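You operate a simulated robot arm through the tools that you are given. There is no shell and no other tool.

You are at the controls of a simulated robot arm. One attempt, no reset.

Task
Mix the vial with the yellow band in the yellow rack at low speed until its tablet is gone.
Fine: stand it back in its well, turn the mixer off and rest the yellow bung from the black block on it; leave the other vials. Set down upright: what you pick out.

The check looks at the end state, three seconds after you hand in, the way a careful person would. Anything else that was tipped, shoved, dropped, spilled or broken makes it a failure.

Robot
A 7-joint arm with a two-finger gripper, fixed in place. Base frame: the origin is at the foot of the arm, x ahead of it, y to its left, z up; the work surface is at about z = 800. Readings come in mm, degrees, newtons and seconds.
With the tool pointing down near the work surface it reaches from about 300 to 740 mm from the base axis. Its first joint turns from -166.0 to 166.0 degrees. Payload 2.94 kg.
Tool frame: the origin (TCP) lies between the finger pads and is the grasp point; the fingertips stand 30 mm ahead of it; z points along the fingers, y is the line along which they close. Largest opening 138 mm; the body of the gripper starts 109 mm behind the TCP.
Orientation is told as [roll, pitch, yaw] about the base's x, y, z axes, in that order, counted from this pose: with the fingers straight down and closing along the base's y, the tool's x points along the base's -x, its y along +y and its z along -z.

Tools
- The arm moves only by the tool arm_command. Its argument "targets" is a list of rows, each a list of 6 numbers: the shift along the base's x, y, z in mm, then the turn, a rotation vector about the base's x, y, z in degrees. In form: [[dx, dy, dz, wx, wy, wz], ...]. A call has 1 to 20 rows; each row shifts and turns the commanded pose from where the row before left it. "jaw" is the closure, from 0 (fully open) to 1 (shut), set as the call begins (left out, the last holds). A row lasts 0.2 s, in which the tool goes at most 50 mm and 8.6 degrees; a call with a longer step from one row to the next is refused whole, and so is a gripper value outside its range. A pose out of reach is approached as far as the arm can. The call stops where the force on the tool passes 40 N (or 10 N more than at its start, if that is more) or the arm is blocked; 0.2 s more then pass. The fingers move at their own pace and stop on an object; they squeeze with about 21 N. The grip force told is the motor's: it shows also when the fingers shut on nothing. Time passes only in rows, and 0.2 s behind the last, so rows that do not move let the fingers close. The reply holds the time, the measured pose of the TCP, the force on the tool along the base axes, the opening and the grip force, in the units named above and with some noise, with the torque about the TCP (base axes, N m) and any sound that the robot's microphone picked up.
- Cameras (640 x 400 px; columns grow to the right, rows downward): "scene" is fixed at [48.8, -645.5, 1420.9]; the picture's right is [0.65, -0.76, 0.00], its down [-0.56, -0.47, -0.68] and it looks along [0.52, 0.44, -0.73] (base axes); focal length 239 px, centre (320, 200). "wrist" rides on the gripper at [71, 19, -146] in the tool frame; the picture's right is [-0.26, 0.96, 0.00], its down [-0.85, -0.23, -0.48] and it looks along [-0.46, -0.12, 0.88] (tool axes); focal length 280 px, centre (320, 200). There is no depth. A picture from a camera that has moved, and an enlarged one, comes with that camera's place and axes in the base frame and with its lens. The place of the scene camera against the robot may be out by one fixed shift of up to 12 mm in any direction.
- get_image(camera): a new picture of that camera. It takes no simulated time.
- slide_trunk(by): slides the trunk up (or, below 0, down) by that many mm; the arm rides with it, the base frame stays. It gives what a move gives, with no picture.
- inspect(camera, box): a new picture of the part [left, top, right, bottom] of that camera's present view, enlarged. It takes no simulated time.
- close_job(): hands the job in; it is judged then, once.

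Places have to be worked out from the pictures, the camera data and where the tool is seen. Open the gripper and draw the arm clear of the work before you hand the job in, unless the task says otherwise.

The tools are called after "Request:" as name(argument=value, ...) on one line, values as JSON. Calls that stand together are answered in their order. arm_command: Moves the arm, as the interface text tells. Its arguments: {"type":"object","properties":{"targets":{"type":"array"},"jaw":{"type":"number"}},"required":["targets"]} The other tools are called the same way: slide_trunk (by) slides the trunk up or down; get_image (camera) takes a picture; inspect (camera, box) takes an enlarged picture of a part of a camera's view; close_job () hands the job in.

At the start:

```text
clock: 0.0
eef_pos: [314.4, -402.8, 1213.7]
tcp_rot: [-0.1, 0.1, 0.0]
wrist_force: [0.5, -0.3, -0.8]
torque: [0.04, 0.0, -0.03]
grip_width: 137.9
grip_force: 0.1
trunk travel left (down, up): [-425.0, 29.0]
```

scene: 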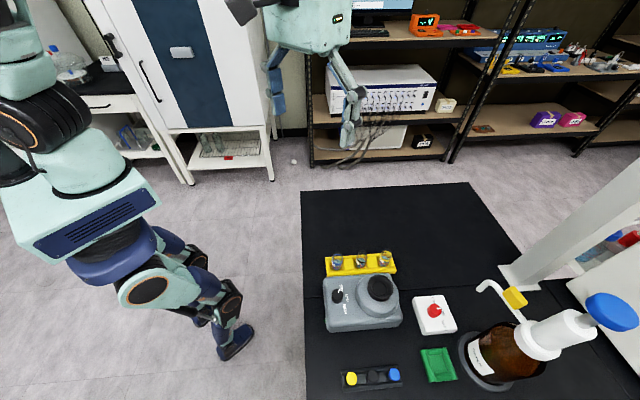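
wrist: 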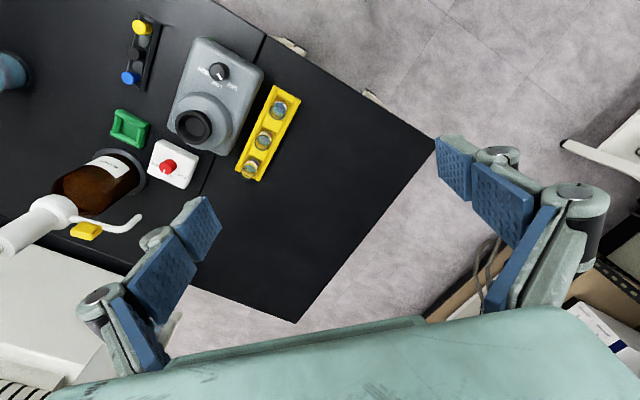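

I'll start by enlarging the relevant regions of both cameras: the rack, the mixer, the switch and the bung block.

Request:
inspect(camera="scene", box=[300, 230, 420, 305])

Request:
inspect(camera="scene", box=[310, 260, 470, 360])

Request:
inspect(camera="scene", box=[320, 330, 432, 400])

Request:
inspect(camera="wrist", box=[120, 10, 312, 130])

Request:
inspect(camera="wrist", box=[140, 80, 316, 190])

```text
5.33 times, centred on (360, 268) of scene
camera zoom: at [48.8, -645.5, 1420.9], right [0.65, -0.76, 0.0], down [-0.56, -0.47, -0.68], along [0.52, 0.44, -0.73], focal length 1273 px, centre (107, -160)
```

zoom: 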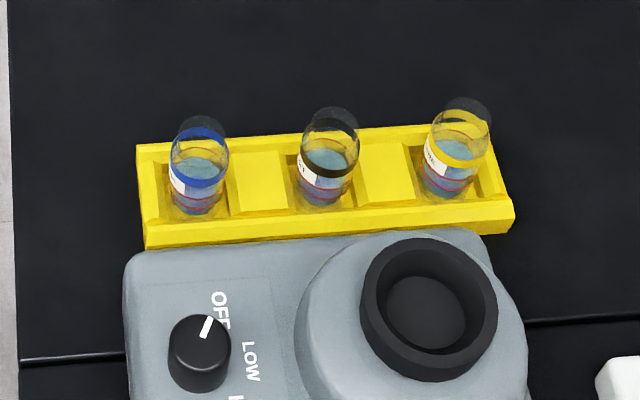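

```text
4.00 times, centred on (390, 310) of scene
camera zoom: at [48.8, -645.5, 1420.9], right [0.65, -0.76, 0.0], down [-0.56, -0.47, -0.68], along [0.52, 0.44, -0.73], focal length 954 px, centre (40, -240)
```

zoom: 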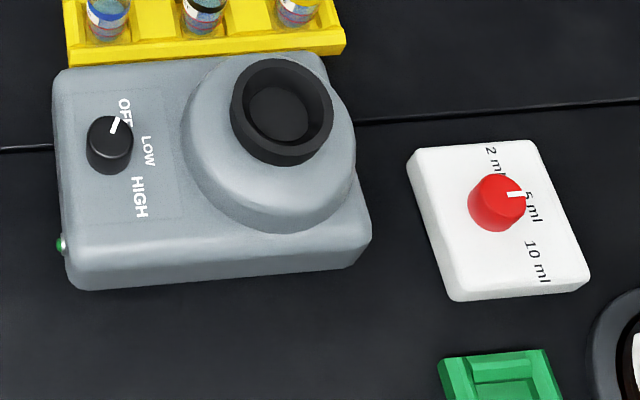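

```text
5.71 times, centred on (376, 365) of scene
camera zoom: at [48.8, -645.5, 1420.9], right [0.65, -0.76, 0.0], down [-0.56, -0.47, -0.68], along [0.52, 0.44, -0.73], focal length 1364 px, centre (0, -743)
```

zoom: 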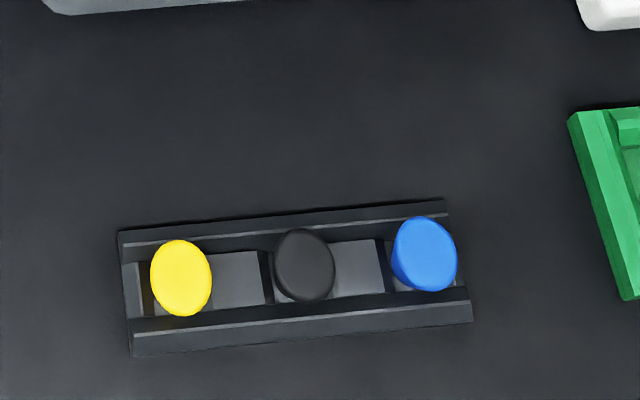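

```text
3.33 times, centred on (216, 70) of wrist
camera zoom: at [243.2, -383.9, 1359.6], right [0.26, 0.96, 0.0], down [0.85, -0.23, 0.48], along [0.46, -0.12, -0.88], focal length 935 px, centre (667, 633)
```

zoom: 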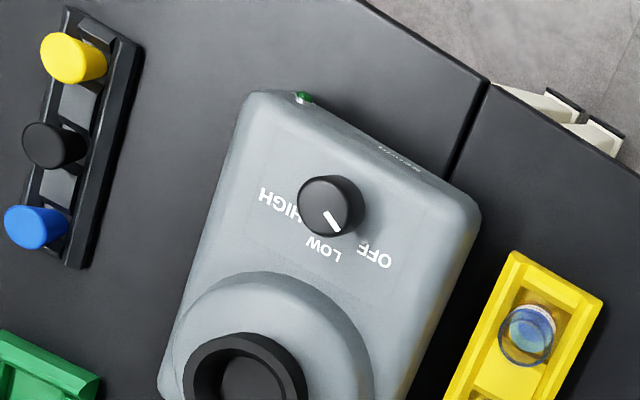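

```text
3.64 times, centred on (228, 135) of wrist
camera zoom: at [243.2, -383.9, 1359.6], right [0.26, 0.96, 0.0], down [0.85, -0.23, 0.48], along [0.46, -0.12, -0.88], focal length 1020 px, centre (654, 436)
```

zoom: 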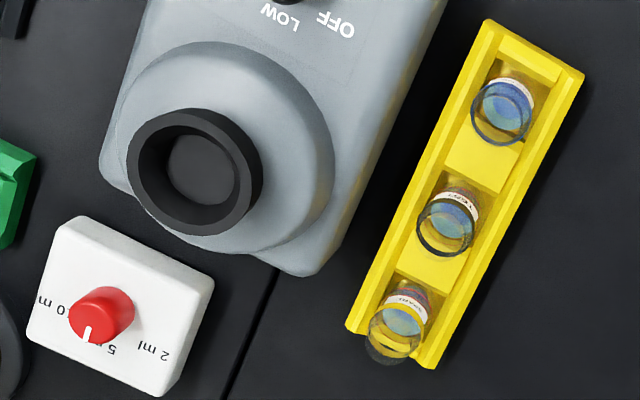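

The yellow-band vial seems to be at about (411, -571), the mixer knob at about (233, -541), the cup at about (300, -607) and the yellow bung at about (139, -655). I'll move the tool above the area for closer pictures from new places so I can triangulate.

Request:
arm_command(targets=[[6.5, -30, -25, 0, 0, 0], [6.5, -30, -25, 0, 0, 0], [6.5, -30, -25, 0, 0, 0], [6.5, -30, -25, 0, 0, 0], [0, 0, 0, 0, 0, 0]])

Request:
get_image(camera="wrist")

Request:
get_image(camera="scene")

```text
clock: 1.2
eef_pos: [338.7, -522.0, 1114.5]
tcp_rot: [0.0, -0.1, 0.0]
wrist_force: [0.0, 0.4, 0.1]
torque: [0.01, 0.01, -0.01]
grip_width: 138.0
grip_force: 0.1
trunk travel left (down, up): [-425.0, 29.0]
```

```text
taken
camera wrist: at [267.1, -504.2, 1261.3], right [0.26, 0.96, 0.0], down [0.85, -0.23, 0.48], along [0.46, -0.13, -0.88], focal length 280 px, centre (320, 200)
```

wrist: 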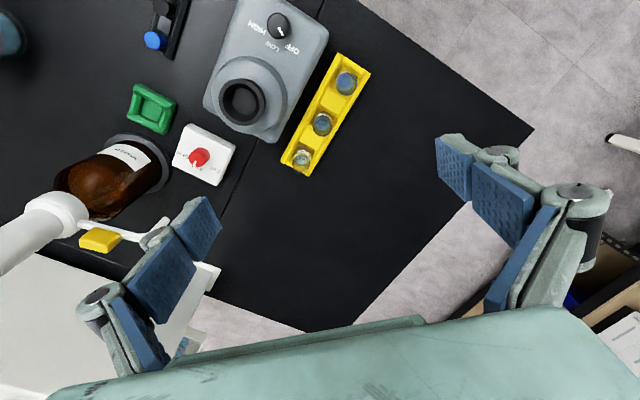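

```text
taken
```

scene: 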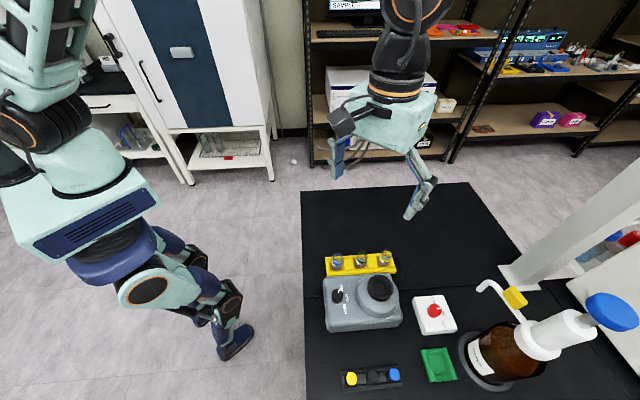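

The camera pose now comes with the picture. I'll enlarge the mixer, rack and bung area in this view to triangulate against the first view.

Request:
inspect(camera="wrist", box=[190, 0, 350, 100])

Request:
inspect(camera="wrist", box=[200, 50, 392, 170])

Request:
inspect(camera="wrist", box=[270, 110, 366, 190])

```text
4.00 times, centred on (270, 50) of wrist
camera zoom: at [267.1, -504.2, 1261.3], right [0.26, 0.96, 0.0], down [0.85, -0.23, 0.48], along [0.46, -0.13, -0.88], focal length 1122 px, centre (520, 800)
```

zoom: 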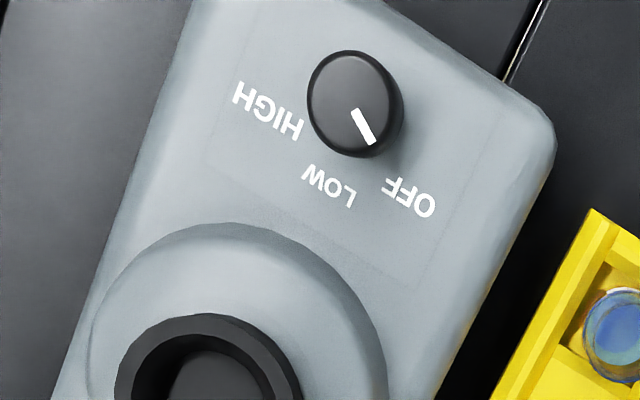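

```text
3.33 times, centred on (296, 110) of wrist
camera zoom: at [267.1, -504.2, 1261.3], right [0.26, 0.96, 0.0], down [0.85, -0.23, 0.48], along [0.46, -0.13, -0.88], focal length 935 px, centre (400, 500)
```

zoom: 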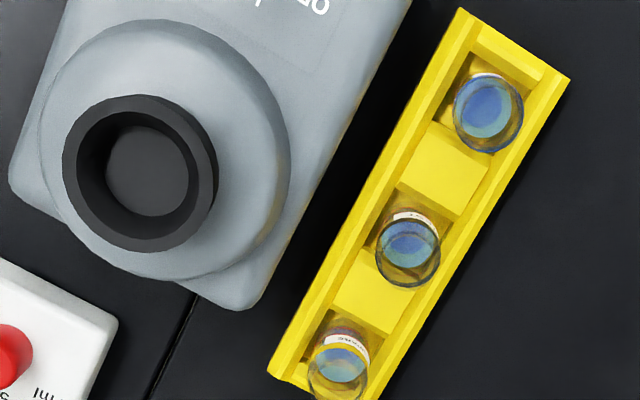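

```text
5.00 times, centred on (318, 150) of wrist
camera zoom: at [267.1, -504.2, 1261.3], right [0.26, 0.96, 0.0], down [0.85, -0.23, 0.48], along [0.46, -0.13, -0.88], focal length 1402 px, centre (330, 450)
```

zoom: 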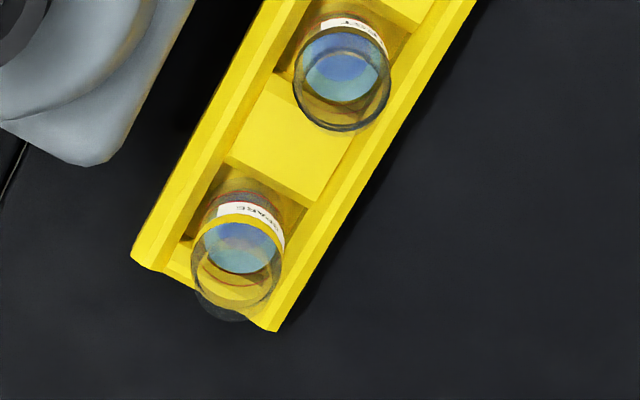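

Triangulating the two views gives the knob top at about (231, -546, 875), the cup rim at about (298, -612, 902) and the yellow vial rim at about (413, -574, 856). I'll come in closer over the rack to refine the vial and rack geometry.

Request:
arm_command(targets=[[11, -13, -38, 0, 0, 0], [11, -13, -38, 0, 0, 0], [11, -12, -38, 0, 0, 0], [0, 0, 0, 0, 0, 0]])

Request:
get_image(camera="wrist")

Request:
inspect(camera="wrist", box=[270, 120, 366, 180])

Request:
inspect(camera="wrist", box=[200, 0, 392, 120])

```text
clock: 2.2
eef_pos: [370.2, -563.3, 998.0]
tcp_rot: [0.0, 0.0, 0.1]
wrist_force: [-0.5, 0.6, 0.1]
torque: [0.01, -0.02, -0.02]
grip_width: 138.1
grip_force: 0.1
trunk travel left (down, up): [-425.0, 29.0]
```

```text
taken
camera wrist: at [299.8, -543.6, 1145.1], right [0.26, 0.96, 0.0], down [0.85, -0.23, 0.48], along [0.46, -0.13, -0.88], focal length 280 px, centre (320, 200)
```

wrist: 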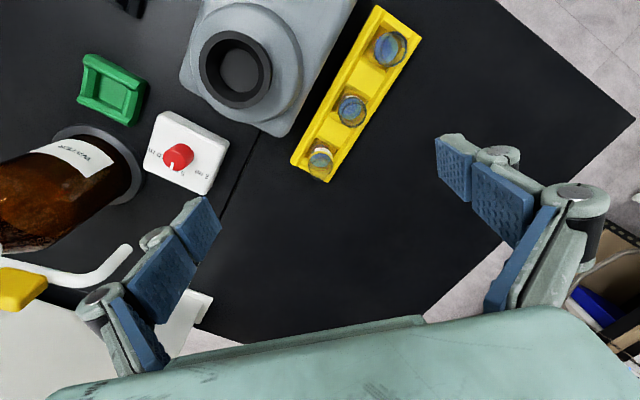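

```text
6.67 times, centred on (318, 150) of wrist
camera zoom: at [299.8, -543.6, 1145.1], right [0.26, 0.96, 0.0], down [0.85, -0.23, 0.48], along [0.46, -0.13, -0.88], focal length 1869 px, centre (333, 533)
```

zoom: 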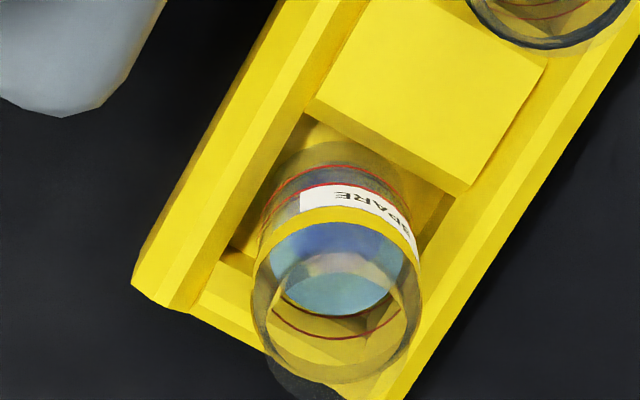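

```text
3.33 times, centred on (296, 60) of wrist
camera zoom: at [299.8, -543.6, 1145.1], right [0.26, 0.96, 0.0], down [0.85, -0.23, 0.48], along [0.46, -0.13, -0.88], focal length 935 px, centre (400, 667)
```

zoom: 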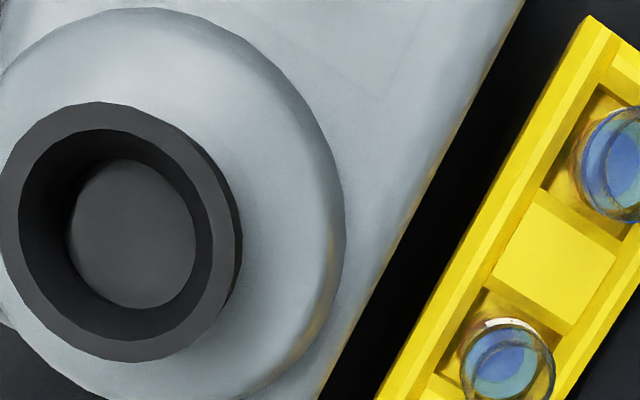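

The yellow-band vial ("SPARE" label) is about 27 mm in diameter with its rim near (410, -573, 860), standing well proud of the low rack. I'll go over the knob next to measure it, since the mixer has to be on before I hold the vial in the cup.

Request:
arm_command(targets=[[-35, 4, 0, 0, 0, 0], [-35, 4, 0, 0, 0, 0], [-35, 4, 0, 0, 0, 0], [-34, 5, 0, 0, 0, 0], [0, 0, 0, 0, 0, 0]])

Request:
get_image(camera="wrist")

Request:
inspect(camera="wrist", box=[240, 90, 400, 190])

Request:
inspect(camera="wrist", box=[130, 0, 290, 100])

```text
clock: 3.4
eef_pos: [233.5, -545.9, 998.3]
tcp_rot: [0.1, 0.2, 0.0]
wrist_force: [-0.2, -0.1, 0.8]
torque: [-0.02, -0.02, -0.03]
grip_width: 138.0
grip_force: 0.0
trunk travel left (down, up): [-425.0, 29.0]
```

```text
taken
camera wrist: at [162.1, -526.4, 1144.8], right [0.26, 0.97, 0.0], down [0.85, -0.23, 0.48], along [0.46, -0.12, -0.88], focal length 280 px, centre (320, 200)
```

wrist: 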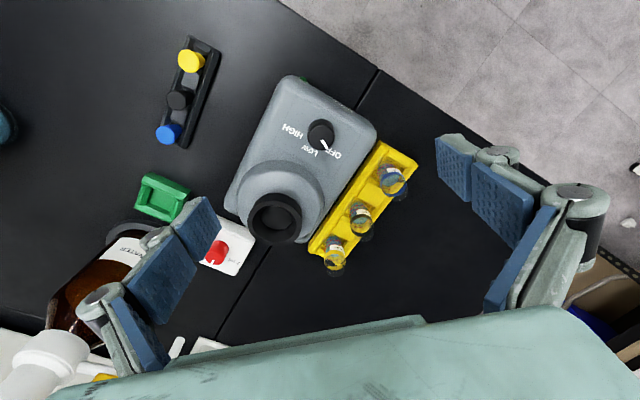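

```text
4.00 times, centred on (320, 140) of wrist
camera zoom: at [162.1, -526.4, 1144.8], right [0.26, 0.97, 0.0], down [0.85, -0.23, 0.48], along [0.46, -0.12, -0.88], focal length 1122 px, centre (320, 440)
```

zoom: 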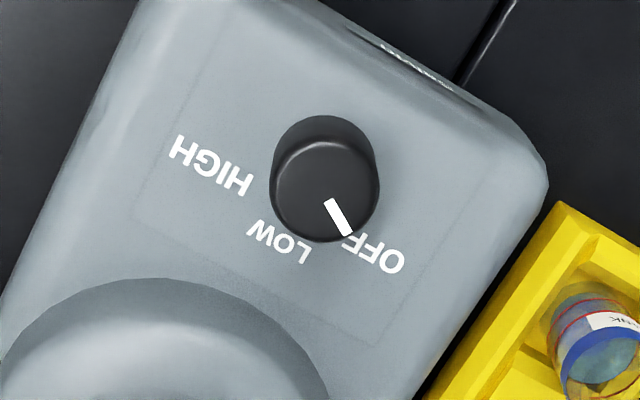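

```text
4.00 times, centred on (210, 50) of wrist
camera zoom: at [162.1, -526.4, 1144.8], right [0.26, 0.97, 0.0], down [0.85, -0.23, 0.48], along [0.46, -0.12, -0.88], focal length 1122 px, centre (760, 800)
```

zoom: 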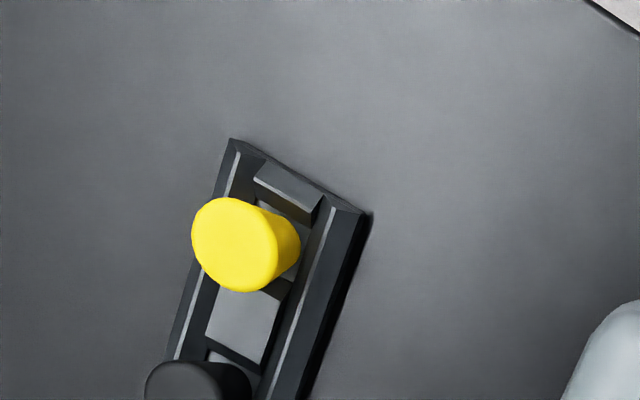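

Rechecking all four views, the knob top is at about (231.5, -544, 889), 24–25 mm in diameter, with the panel near z = 866. The pointer sits at about +15° (OFF), LOW at about -45°, and all views put the cup at (297, -611.5, 902). I'll narrow the jaws, yaw +30° and drop to just above the knob to check alignment.

Request:
arm_command(targets=[[-0.5, 0.5, -10, 0, 0, 7.5], [-0.5, 0.5, -15, 0, 0, 7.5], [-0.5, 0.5, -15, 0, 0, 7.5], [-0.5, 0.5, -13, 0, 0, 7.5], [0, 0, 0, 0, 0, 0], [0, 0, 0, 0, 0, 0]], jaw=0.565)

Request:
get_image(camera="wrist")

Request:
get_image(camera="scene")

```text
clock: 4.8
eef_pos: [231.8, -542.3, 946.6]
tcp_rot: [-0.1, 0.0, 30.0]
wrist_force: [0.6, -0.6, 0.6]
torque: [0.01, 0.03, 0.0]
grip_width: 59.8
grip_force: 0.0
trunk travel left (down, up): [-425.0, 29.0]
```

```text
taken
camera wrist: at [160.7, -561.6, 1092.9], right [-0.26, 0.97, 0.0], down [0.85, 0.23, 0.48], along [0.46, 0.12, -0.88], focal length 280 px, centre (320, 200)
```

wrist: 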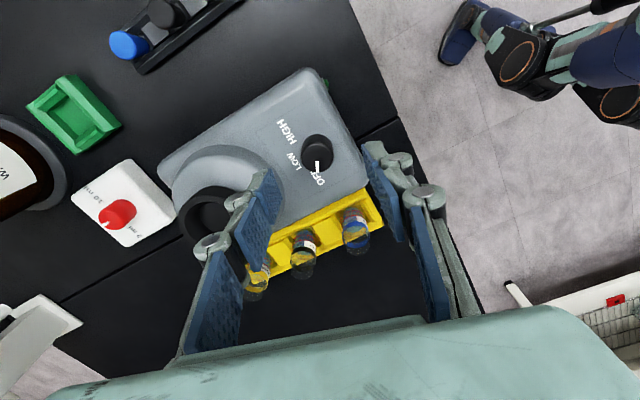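

```text
taken
```

scene: 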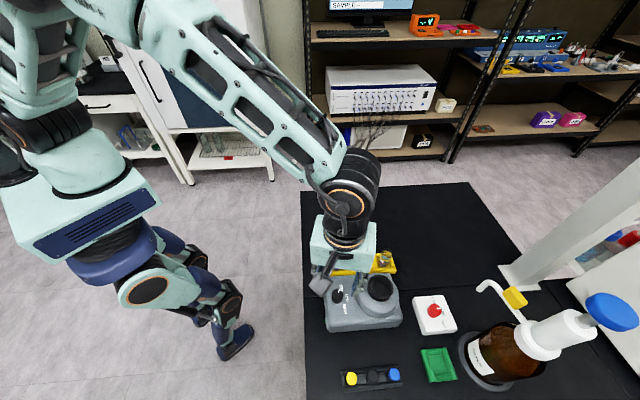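

The scene shows the gripper over the knob. I'll enlarge the wrist view for an accurate alignment check.

Request:
inspect(camera="wrist", box=[240, 100, 400, 200])

Request:
inspect(camera="scene", box=[300, 220, 428, 300])

```text
4.00 times, centred on (320, 150) of wrist
camera zoom: at [160.7, -561.6, 1092.9], right [-0.26, 0.97, 0.0], down [0.85, 0.23, 0.48], along [0.46, 0.12, -0.88], focal length 1122 px, centre (320, 400)
```

zoom: 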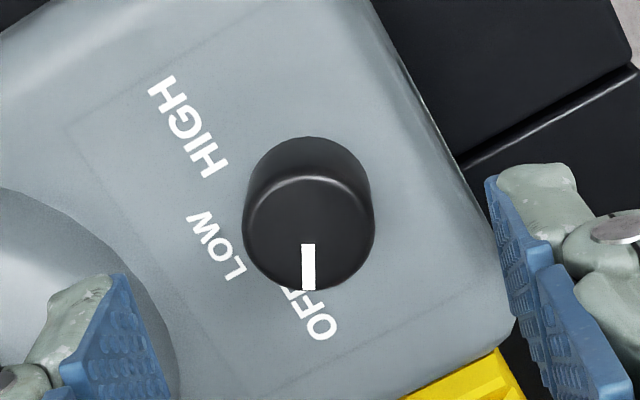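

```text
5.00 times, centred on (364, 260) of scene
camera zoom: at [48.8, -645.5, 1420.9], right [0.65, -0.76, 0.0], down [-0.56, -0.47, -0.68], along [0.52, 0.44, -0.73], focal length 1193 px, centre (100, -100)
```

zoom: 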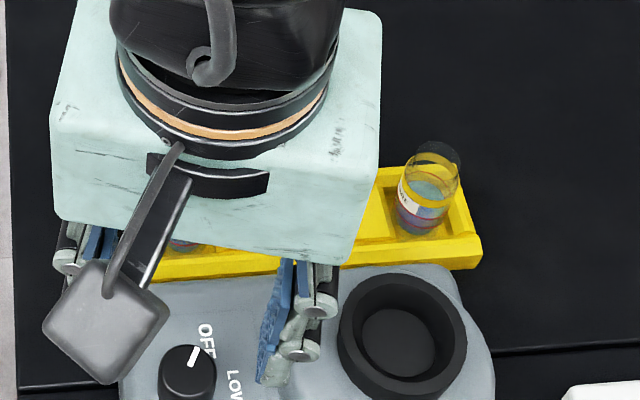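

The knob centre computes to (232, -544.5) here too, so I'm about 2 mm off in y. I'll correct that and lower until the fingertips sit just above the panel (TCP z ≈ 904), jaws still open.

Request:
arm_command(targets=[[0, -2.4, -10, 0, 0, 0], [0, 0, -10, 0, 0, 0], [0, 0, -10, 0, 0, 0], [0, 0, -7, 0, 0, 0], [0, 0, -5, 0, 0, 0], [0, 0, 0, 0, 0, 0], [0, 0, 0, 0, 0, 0]])

Request:
get_image(camera="wrist")

Request:
inspect(camera="scene", box=[300, 240, 428, 320])

```text
clock: 6.4
eef_pos: [231.6, -546.1, 903.8]
tcp_rot: [0.0, 0.1, 30.0]
wrist_force: [0.2, 0.8, -0.4]
torque: [0.0, 0.02, 0.0]
grip_width: 60.1
grip_force: 0.2
trunk travel left (down, up): [-425.0, 29.0]
```

```text
taken
camera wrist: at [161.0, -563.9, 1050.7], right [-0.26, 0.97, 0.0], down [0.85, 0.22, 0.48], along [0.46, 0.12, -0.88], focal length 280 px, centre (320, 200)
```

wrist: 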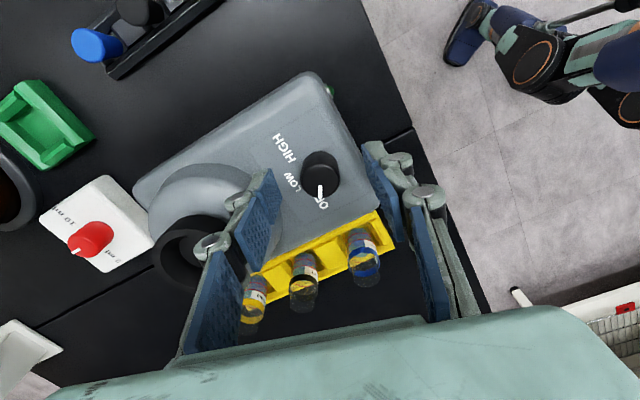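

```text
5.00 times, centred on (364, 280) of scene
camera zoom: at [48.8, -645.5, 1420.9], right [0.65, -0.76, 0.0], down [-0.56, -0.47, -0.68], along [0.52, 0.44, -0.73], focal length 1193 px, centre (100, -200)
```

zoom: 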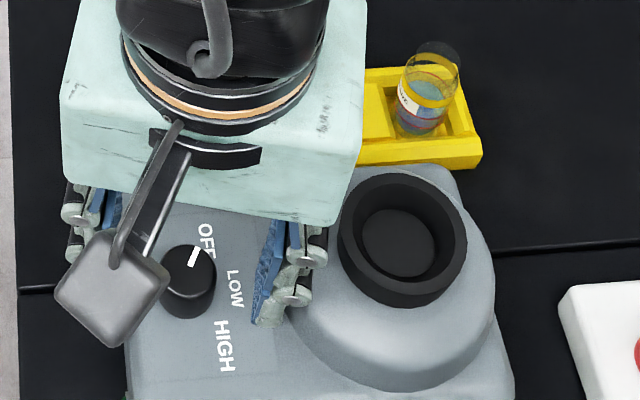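

The fingertips should now straddle the knob; I'll enlarge the wrist view to verify the centring before closing.

Request:
inspect(camera="wrist", box=[240, 120, 400, 220])

```text
4.00 times, centred on (320, 170) of wrist
camera zoom: at [161.0, -563.9, 1050.7], right [-0.26, 0.97, 0.0], down [0.85, 0.22, 0.48], along [0.46, 0.12, -0.88], focal length 1122 px, centre (320, 320)
```

zoom: 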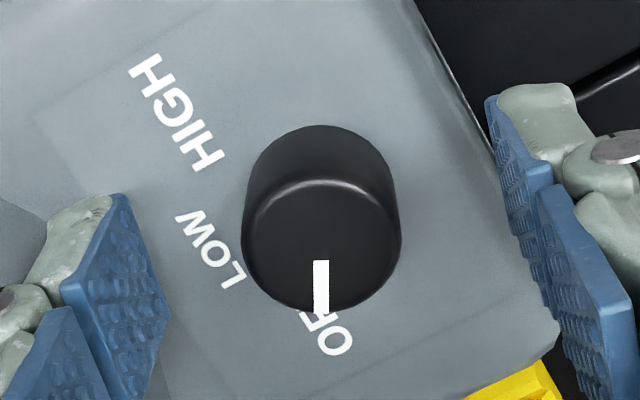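

The knob is centred on the tool axis. I'll close on it and read the forces.

Request:
arm_command(targets=[[0, 0, 0, 0, 0, 0], [0, 0, 0, 0, 0, 0], [0, 0, 0, 0, 0, 0]], jaw=1.0)

```text
clock: 7.2
eef_pos: [230.9, -545.5, 902.8]
tcp_rot: [0.0, 0.0, 30.0]
wrist_force: [0.0, -0.7, -0.6]
torque: [-0.05, -0.04, -0.07]
grip_width: 25.4
grip_force: 45.0
trunk travel left (down, up): [-425.0, 29.0]
```

The fingers hold the knob (25.4 mm) with no side force. I'll turn it -60° about z towards LOW.

Request:
arm_command(targets=[[0, 0, 0, 0, 0, -7.5], [0, 0, 0, 0, 0, -7.5], [0, 0, 0, 0, 0, -7.5], [0, 0, 0, 0, 0, -7.5], [0, 0, 0, 0, 0, -7.5], [0, 0, 0, 0, 0, -7.5], [0, 0, 0, 0, 0, -7.5], [0, 0, 0, 0, 0, -7.5], [0, 0, 0, 0, 0, 0]])

Request:
inspect(camera="wrist", box=[240, 120, 400, 220])

Request:
inspect(camera="scene", box=[300, 240, 428, 320])

```text
clock: 9.2
eef_pos: [231.4, -544.1, 903.0]
tcp_rot: [0.0, 0.0, -30.2]
wrist_force: [1.6, 3.4, 2.4]
torque: [0.01, -0.18, 0.0]
grip_width: 25.0
grip_force: 44.7
trunk travel left (down, up): [-425.0, 29.0]
```

```text
4.00 times, centred on (320, 170) of wrist
camera zoom: at [180.4, -492.0, 1050.7], right [0.71, 0.7, 0.0], down [0.62, -0.63, 0.48], along [0.33, -0.34, -0.88], focal length 1122 px, centre (320, 320)
```

zoom: 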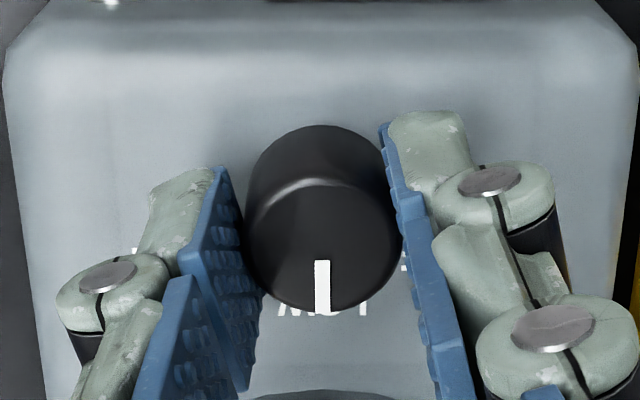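

```text
5.00 times, centred on (364, 280) of scene
camera zoom: at [48.8, -645.5, 1420.9], right [0.65, -0.76, 0.0], down [-0.56, -0.47, -0.68], along [0.52, 0.44, -0.73], focal length 1193 px, centre (100, -200)
```

zoom: 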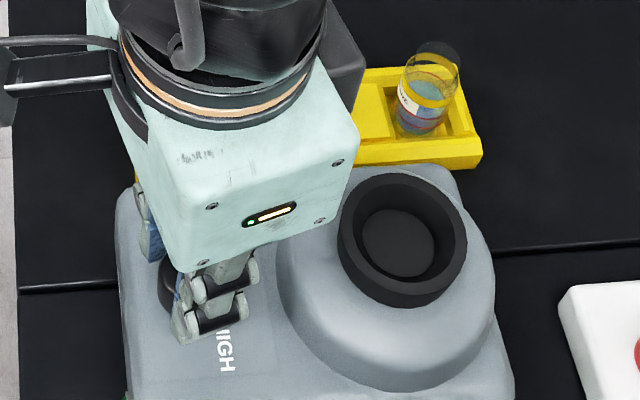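

The pointer now lines up with LOW. I'll let go, lift off and check the pointer, and listen for the mixer.

Request:
arm_command(targets=[[0, 0, 0, 0, 0, 0], [0, 0, 0, 0, 0, 0], [0, 0, 10, 0, 0, 0], [0, 0, 25, 0, 0, 0], [0, 0, 30, 0, 0, 0], [0, 0, 0, 0, 0, 0]], jaw=0.565)

Request:
get_image(camera="wrist")

Request:
inspect(camera="wrist", box=[240, 90, 400, 190])

Request:
inspect(camera="scene", box=[310, 260, 438, 340])

```text
clock: 10.6
eef_pos: [231.0, -544.1, 970.6]
tcp_rot: [0.0, 0.0, -30.0]
wrist_force: [-0.1, -0.6, -0.6]
torque: [0.02, 0.0, 0.02]
grip_width: 59.8
grip_force: 0.1
trunk travel left (down, up): [-425.0, 29.0]
```

```text
taken
camera wrist: at [178.6, -492.1, 1116.4], right [0.71, 0.7, 0.0], down [0.62, -0.62, 0.48], along [0.34, -0.34, -0.88], focal length 280 px, centre (320, 200)
```

wrist: 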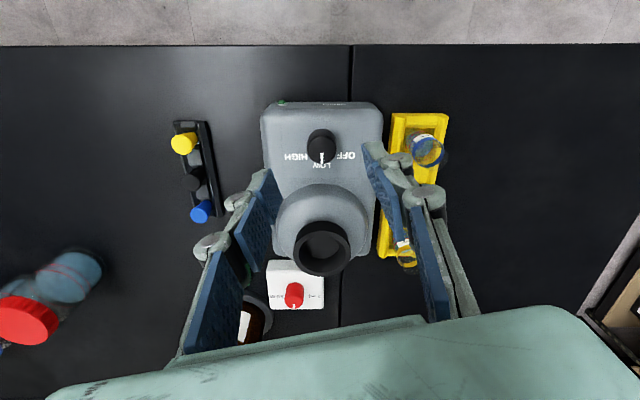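

```text
4.00 times, centred on (320, 140) of wrist
camera zoom: at [178.6, -492.1, 1116.4], right [0.71, 0.7, 0.0], down [0.62, -0.62, 0.48], along [0.34, -0.34, -0.88], focal length 1122 px, centre (320, 440)
```

zoom: 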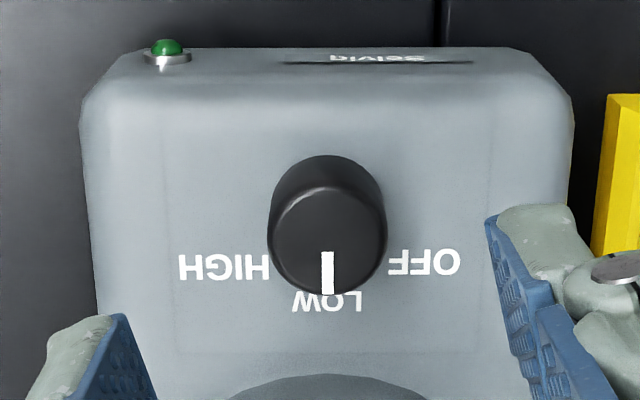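

```text
5.00 times, centred on (374, 300) of scene
camera zoom: at [48.8, -645.5, 1420.9], right [0.65, -0.76, 0.0], down [-0.56, -0.47, -0.68], along [0.52, 0.44, -0.73], focal length 1193 px, centre (50, -300)
```

zoom: 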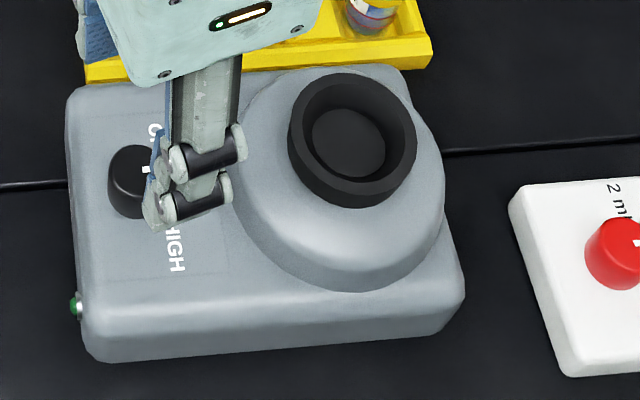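

The pointer is on LOW, and the hum probably only starts with a load or is too quiet. I'll travel high over to the yellow-band vial with yaw -45° so the fingers close across the rack.

Request:
arm_command(targets=[[36, -6, 4, 0, 0, -3], [36, -6, 0, 0, 0, -3], [36, -6, 0, 0, 0, -3], [36, -6, 0, 0, 0, -3], [35, -5, 0, 0, 0, -3], [0, 0, 0, 0, 0, 0], [0, 0, 0, 0, 0, 0]])

Request:
get_image(camera="wrist")

Request:
inspect(camera="wrist", box=[240, 100, 400, 200])

```text
clock: 12.2
eef_pos: [412.1, -572.7, 974.0]
tcp_rot: [0.0, 0.1, -45.0]
wrist_force: [0.3, 0.4, -0.6]
torque: [-0.04, 0.0, 0.02]
grip_width: 59.9
grip_force: 0.1
trunk travel left (down, up): [-425.0, 29.0]
```

```text
taken
camera wrist: at [375.2, -508.7, 1120.5], right [0.87, 0.5, 0.0], down [0.44, -0.76, 0.48], along [0.24, -0.41, -0.88], focal length 280 px, centre (320, 200)
```

wrist: 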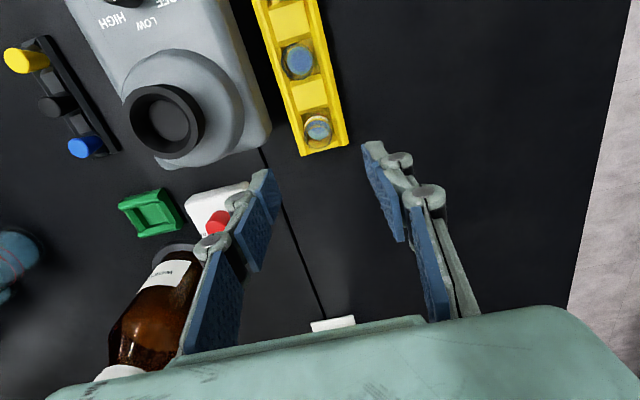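

```text
4.00 times, centred on (320, 150) of wrist
camera zoom: at [375.2, -508.7, 1120.5], right [0.87, 0.5, 0.0], down [0.44, -0.76, 0.48], along [0.24, -0.41, -0.88], focal length 1122 px, centre (320, 400)
```

zoom: 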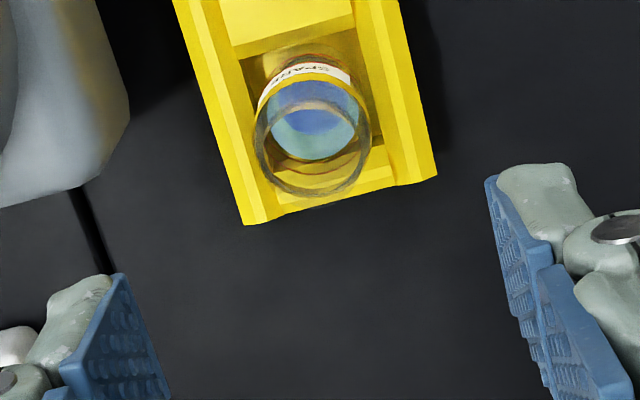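

The vial rim computes to (410, -573, 855), with the rack's bevel at about z = 815. I'll centre over it and drop to TCP z ≈ 905 for another look before straddling it.

Request:
arm_command(targets=[[-2, -0.3, -20, 0, 0, 0], [0, 0, -25, 0, 0, 0], [0, 0, -22, 0, 0, 0], [0, 0, 0, 0, 0, 0], [0, 0, 0, 0, 0, 0]])

Request:
get_image(camera="wrist")

Request:
inspect(camera="wrist", box=[240, 120, 400, 220])

Request:
inspect(camera="scene", box=[330, 210, 442, 280])

```text
clock: 13.4
eef_pos: [409.3, -573.7, 906.0]
tcp_rot: [0.0, 0.0, -44.9]
wrist_force: [0.8, -0.6, 0.4]
torque: [0.0, -0.01, 0.02]
grip_width: 60.0
grip_force: 0.1
trunk travel left (down, up): [-425.0, 29.0]
```

```text
taken
camera wrist: at [372.2, -510.6, 1053.2], right [0.87, 0.5, 0.0], down [0.44, -0.76, 0.48], along [0.24, -0.41, -0.88], focal length 280 px, centre (320, 200)
```

wrist: 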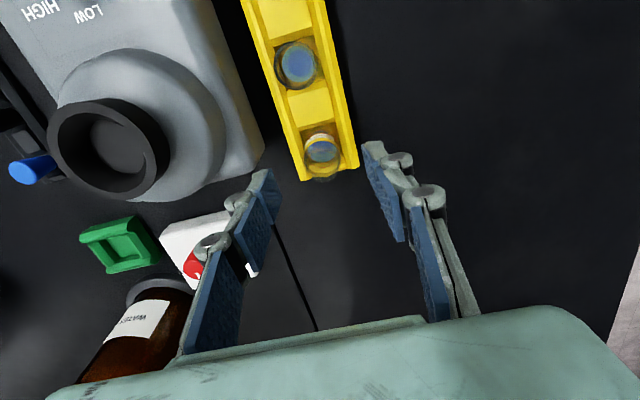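

```text
4.00 times, centred on (320, 170) of wrist
camera zoom: at [372.2, -510.6, 1053.2], right [0.87, 0.5, 0.0], down [0.44, -0.76, 0.48], along [0.24, -0.41, -0.88], focal length 1122 px, centre (320, 320)
```

zoom: 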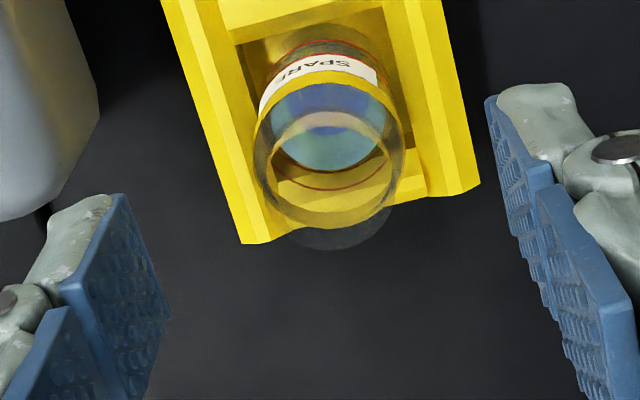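

```text
5.71 times, centred on (386, 245) of scene
camera zoom: at [48.8, -645.5, 1420.9], right [0.65, -0.76, 0.0], down [-0.56, -0.47, -0.68], along [0.52, 0.44, -0.73], focal length 1364 px, centre (-57, -57)
```

zoom: 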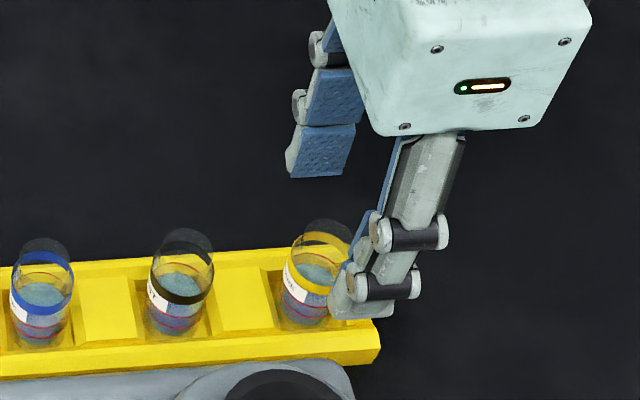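

The yellow band ring is at z ≈ 854, and the faint glass rim above it is at about 867, so the vial is about 63 mm tall on axis (409.7, -573). I'll lower to TCP z ≈ 868, keeping the fingertips at about 838 above the rack rails.

Request:
arm_command(targets=[[0.3, 0.6, -10, 0, 0, 0], [0, 0, -10, 0, 0, 0], [0, 0, -10, 0, 0, 0], [0, 0, -8, 0, 0, 0], [0, 0, 0, 0, 0, 0], [0, 0, 0, 0, 0, 0]])

Request:
get_image(camera="wrist")

Request:
inspect(camera="wrist", box=[240, 130, 400, 230])

Request:
inspect(camera="scene", box=[340, 220, 436, 280])

```text
clock: 14.8
eef_pos: [408.4, -573.6, 867.2]
tcp_rot: [0.2, 0.1, -45.0]
wrist_force: [1.8, -0.4, 0.7]
torque: [-0.04, 0.01, 0.15]
grip_width: 59.1
grip_force: 0.1
trunk travel left (down, up): [-425.0, 29.0]
```

```text
taken
camera wrist: at [372.7, -510.0, 1014.2], right [0.87, 0.5, 0.0], down [0.44, -0.76, 0.48], along [0.24, -0.41, -0.88], focal length 280 px, centre (320, 200)
```

wrist: 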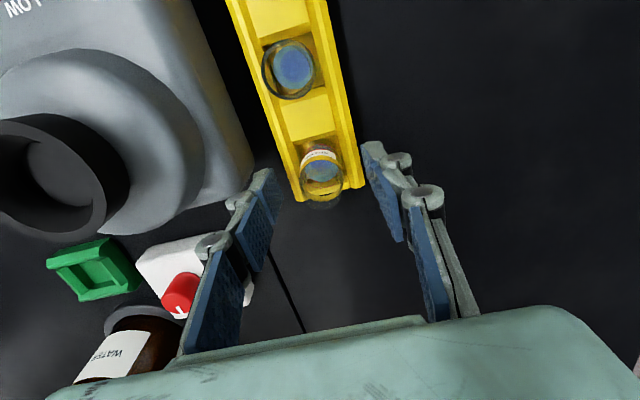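

```text
4.00 times, centred on (320, 180) of wrist
camera zoom: at [372.7, -510.0, 1014.2], right [0.87, 0.5, 0.0], down [0.44, -0.76, 0.48], along [0.24, -0.41, -0.88], focal length 1122 px, centre (320, 280)
```

zoom: 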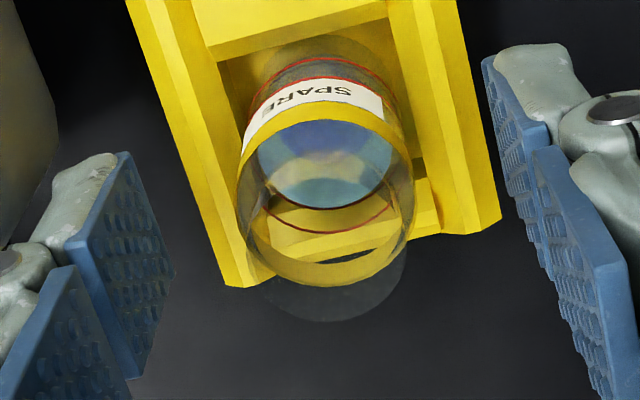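

```text
6.67 times, centred on (388, 250) of scene
camera zoom: at [48.8, -645.5, 1420.9], right [0.65, -0.76, 0.0], down [-0.56, -0.47, -0.68], along [0.52, 0.44, -0.73], focal length 1591 px, centre (-133, -133)
```

zoom: 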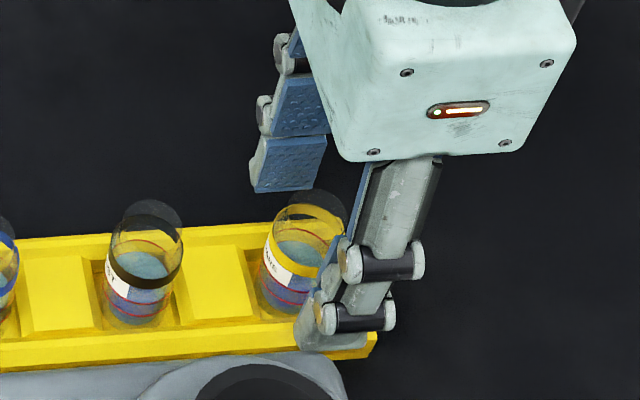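

A slight torque and a jaw reading of 59.1 mm suggest the mixer-side finger just brushes the mixer housing, which my estimate puts about 40 mm from the vial axis. I'll shift about 1 mm away from the mixer towards the vial axis, then close, which also pulls that finger inwards.

Request:
arm_command(targets=[[0.7, 0.5, 0, 0, 0, 0], [0, 0, 0, 0, 0, 0]], jaw=0.68)

```text
clock: 15.4
eef_pos: [410.3, -573.0, 867.6]
tcp_rot: [0.0, -0.1, -45.0]
wrist_force: [-0.4, 0.0, 0.9]
torque: [-0.03, 0.01, -0.04]
grip_width: 44.4
grip_force: 0.1
trunk travel left (down, up): [-425.0, 29.0]
```

The contact is gone at a 44 mm opening. Now I close on the vial.

Request:
arm_command(targets=[[0, 0, 0, 0, 0, 0], [0, 0, 0, 0, 0, 0], [0, 0, 0, 0, 0, 0]], jaw=1.0)

Request:
inspect(camera="wrist", box=[240, 130, 400, 230])

Request:
inspect(camera="scene", box=[330, 230, 458, 310])

```text
clock: 16.2
eef_pos: [409.9, -573.1, 867.6]
tcp_rot: [0.1, 0.1, -45.1]
wrist_force: [0.2, -0.1, -0.5]
torque: [0.02, 0.03, -0.02]
grip_width: 26.2
grip_force: 21.5
trunk travel left (down, up): [-425.0, 29.0]
```

```text
4.00 times, centred on (320, 180) of wrist
camera zoom: at [373.4, -509.8, 1014.3], right [0.87, 0.5, 0.0], down [0.44, -0.76, 0.48], along [0.24, -0.41, -0.88], focal length 1122 px, centre (320, 280)
```

zoom: 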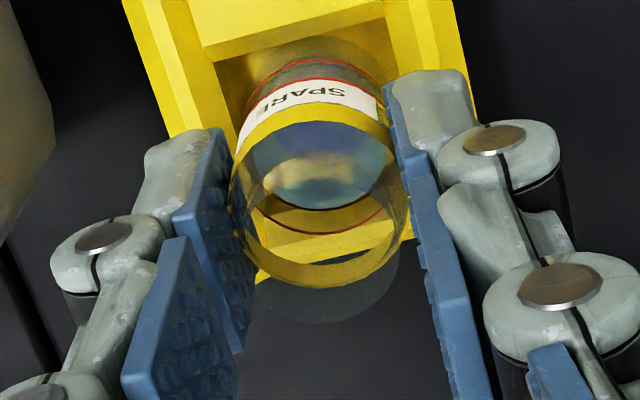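

```text
5.00 times, centred on (394, 270) of scene
camera zoom: at [48.8, -645.5, 1420.9], right [0.65, -0.76, 0.0], down [-0.56, -0.47, -0.68], along [0.52, 0.44, -0.73], focal length 1193 px, centre (-50, -150)
```

zoom: 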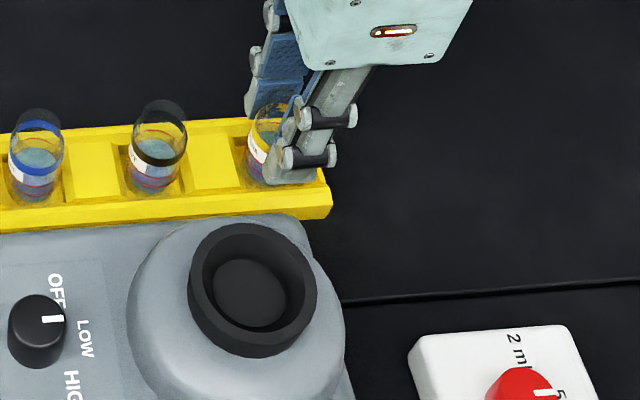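

Gripped at 26.2 mm with the vial still upright; I note the return pose as (410, -573, 867.6). I'll lift straight up and look at the contents.

Request:
arm_command(targets=[[0, 0, 5, 0, 0, 0], [0, 0, 10, 0, 0, 0], [0, 0, 15, 0, 0, 0], [0, 0, 20, 0, 0, 0], [0, 0, 25, 0, 0, 0], [0, 0, 25, 0, 0, 0], [0, 0, 10, 0, 0, 0], [0, 0, 0, 0, 0, 0]])

Request:
get_image(camera="scene")

Request:
inspect(camera="scene", box=[340, 190, 436, 250])

Request:
inspect(camera="wrist", box=[256, 140, 384, 220])

```text
clock: 18.0
eef_pos: [411.5, -571.8, 978.7]
tcp_rot: [0.1, 0.0, -45.1]
wrist_force: [0.5, 1.1, 0.5]
torque: [-0.02, 0.01, 0.02]
grip_width: 26.5
grip_force: 21.2
trunk travel left (down, up): [-425.0, 29.0]
```

```text
taken
```

scene: 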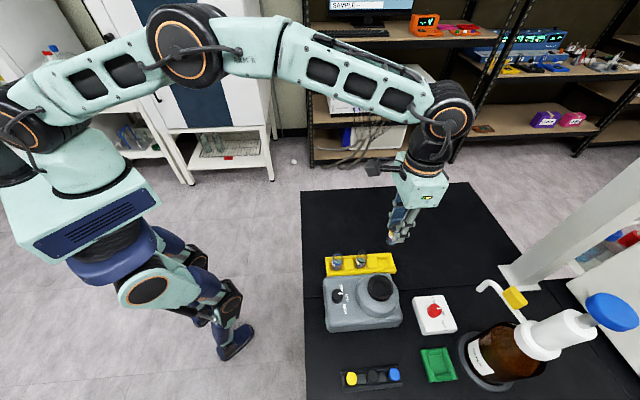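

```text
6.67 times, centred on (388, 220) of scene
camera zoom: at [48.8, -645.5, 1420.9], right [0.65, -0.76, 0.0], down [-0.56, -0.47, -0.68], along [0.52, 0.44, -0.73], focal length 1591 px, centre (-133, 67)
```

zoom: 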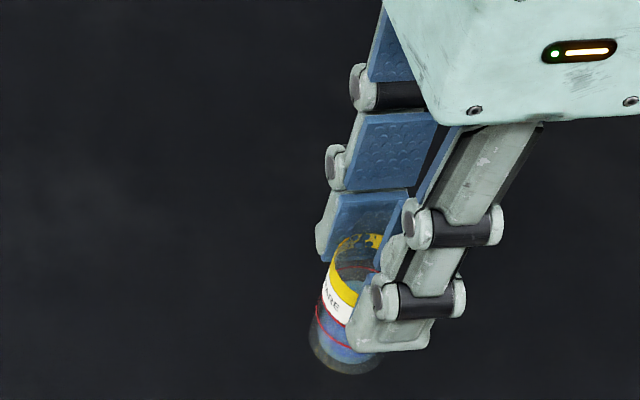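

```text
5.00 times, centred on (320, 180) of wrist
camera zoom: at [374.4, -509.5, 1125.9], right [0.87, 0.5, 0.0], down [0.44, -0.76, 0.48], along [0.24, -0.41, -0.88], focal length 1402 px, centre (320, 300)
```

zoom: 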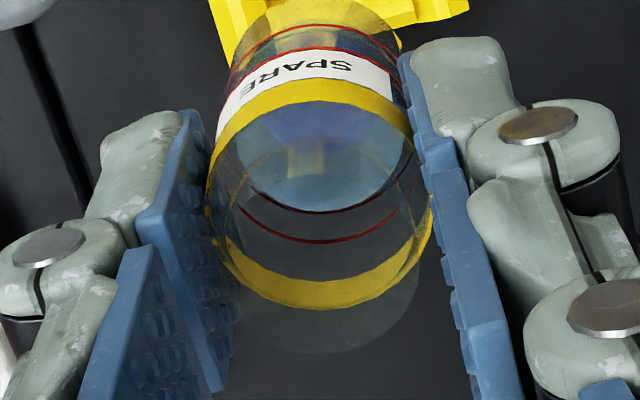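

The vial is out cleanly. I'll zoom further in to look for the tablet as a baseline.

Request:
inspect(camera="scene", box=[378, 220, 410, 250])

Request:
inspect(camera="wrist", box=[292, 135, 348, 185])

```text
13.33 times, centred on (394, 235) of scene
camera zoom: at [48.8, -645.5, 1420.9], right [0.65, -0.76, 0.0], down [-0.56, -0.47, -0.68], along [0.52, 0.44, -0.73], focal length 3182 px, centre (-667, -267)
```

zoom: 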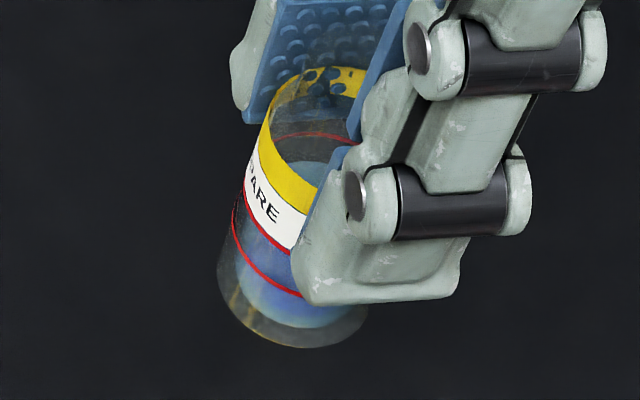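

```text
8.00 times, centred on (320, 160) of wrist
camera zoom: at [374.4, -509.5, 1125.9], right [0.87, 0.5, 0.0], down [0.44, -0.76, 0.48], along [0.24, -0.41, -0.88], focal length 2243 px, centre (320, 520)
```

zoom: 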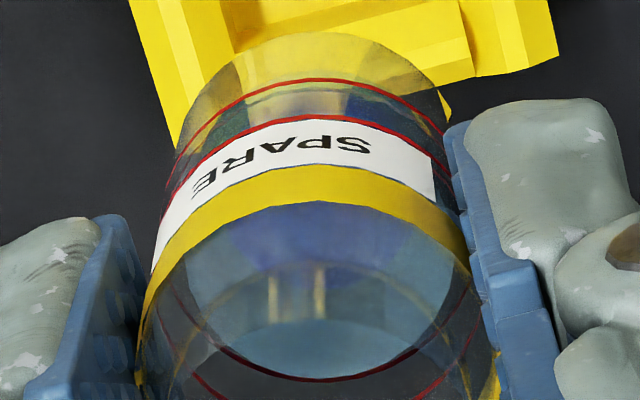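

The tablet isn't clearly visible with the finger in the way. I'll carry the vial to above the mixer cup while yawing to about +30°, so the scene camera looks in between the fingers.

Request:
arm_command(targets=[[-5, -2, 10, 0, 0, 8.3], [-10, -4, 10, 0, 0, 8.3], [-14, -4.5, 5, 0, 0, 8.3], [-14, -4.5, 5, 0, 0, 8.3], [-14, -4.5, 0, 0, 0, 8.3], [-14, -4.5, 0, 0, 0, 8.3], [-14, -4.5, 0, 0, 0, 8.3], [-14, -4.5, 0, 0, 0, 8.3], [-10, -4, 0, 0, 0, 8.6], [-4, -2, 0, 0, 0, 0], [0, 0, 0, 0, 0, 0], [0, 0, 0, 0, 0, 0]])

Request:
get_image(camera="wrist")

Request:
get_image(camera="scene")

Request:
inspect(camera="scene", box=[340, 220, 420, 290])

```text
clock: 20.6
eef_pos: [297.5, -612.8, 1008.4]
tcp_rot: [0.0, 0.0, 30.0]
wrist_force: [0.6, 0.3, -0.3]
torque: [0.0, 0.05, 0.01]
grip_width: 26.6
grip_force: 20.8
trunk travel left (down, up): [-425.0, 29.0]
```

```text
taken
camera wrist: at [225.9, -630.7, 1154.7], right [-0.26, 0.97, 0.0], down [0.85, 0.22, 0.48], along [0.46, 0.12, -0.88], focal length 280 px, centre (320, 200)
```

wrist: 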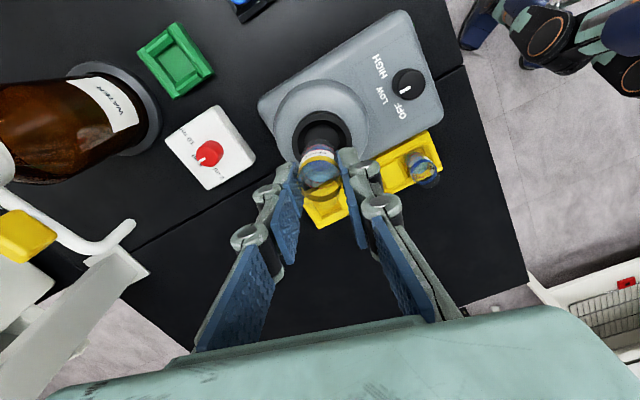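

```text
taken
```

scene: 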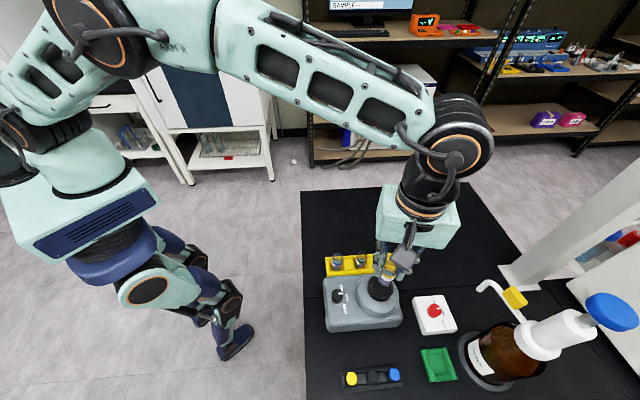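

```text
5.71 times, centred on (380, 255) of scene
camera zoom: at [48.8, -645.5, 1420.9], right [0.65, -0.76, 0.0], down [-0.56, -0.47, -0.68], along [0.52, 0.44, -0.73], focal length 1364 px, centre (-23, -114)
```

zoom: 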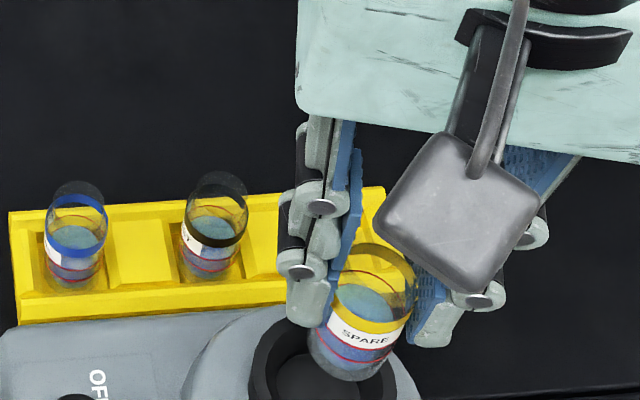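

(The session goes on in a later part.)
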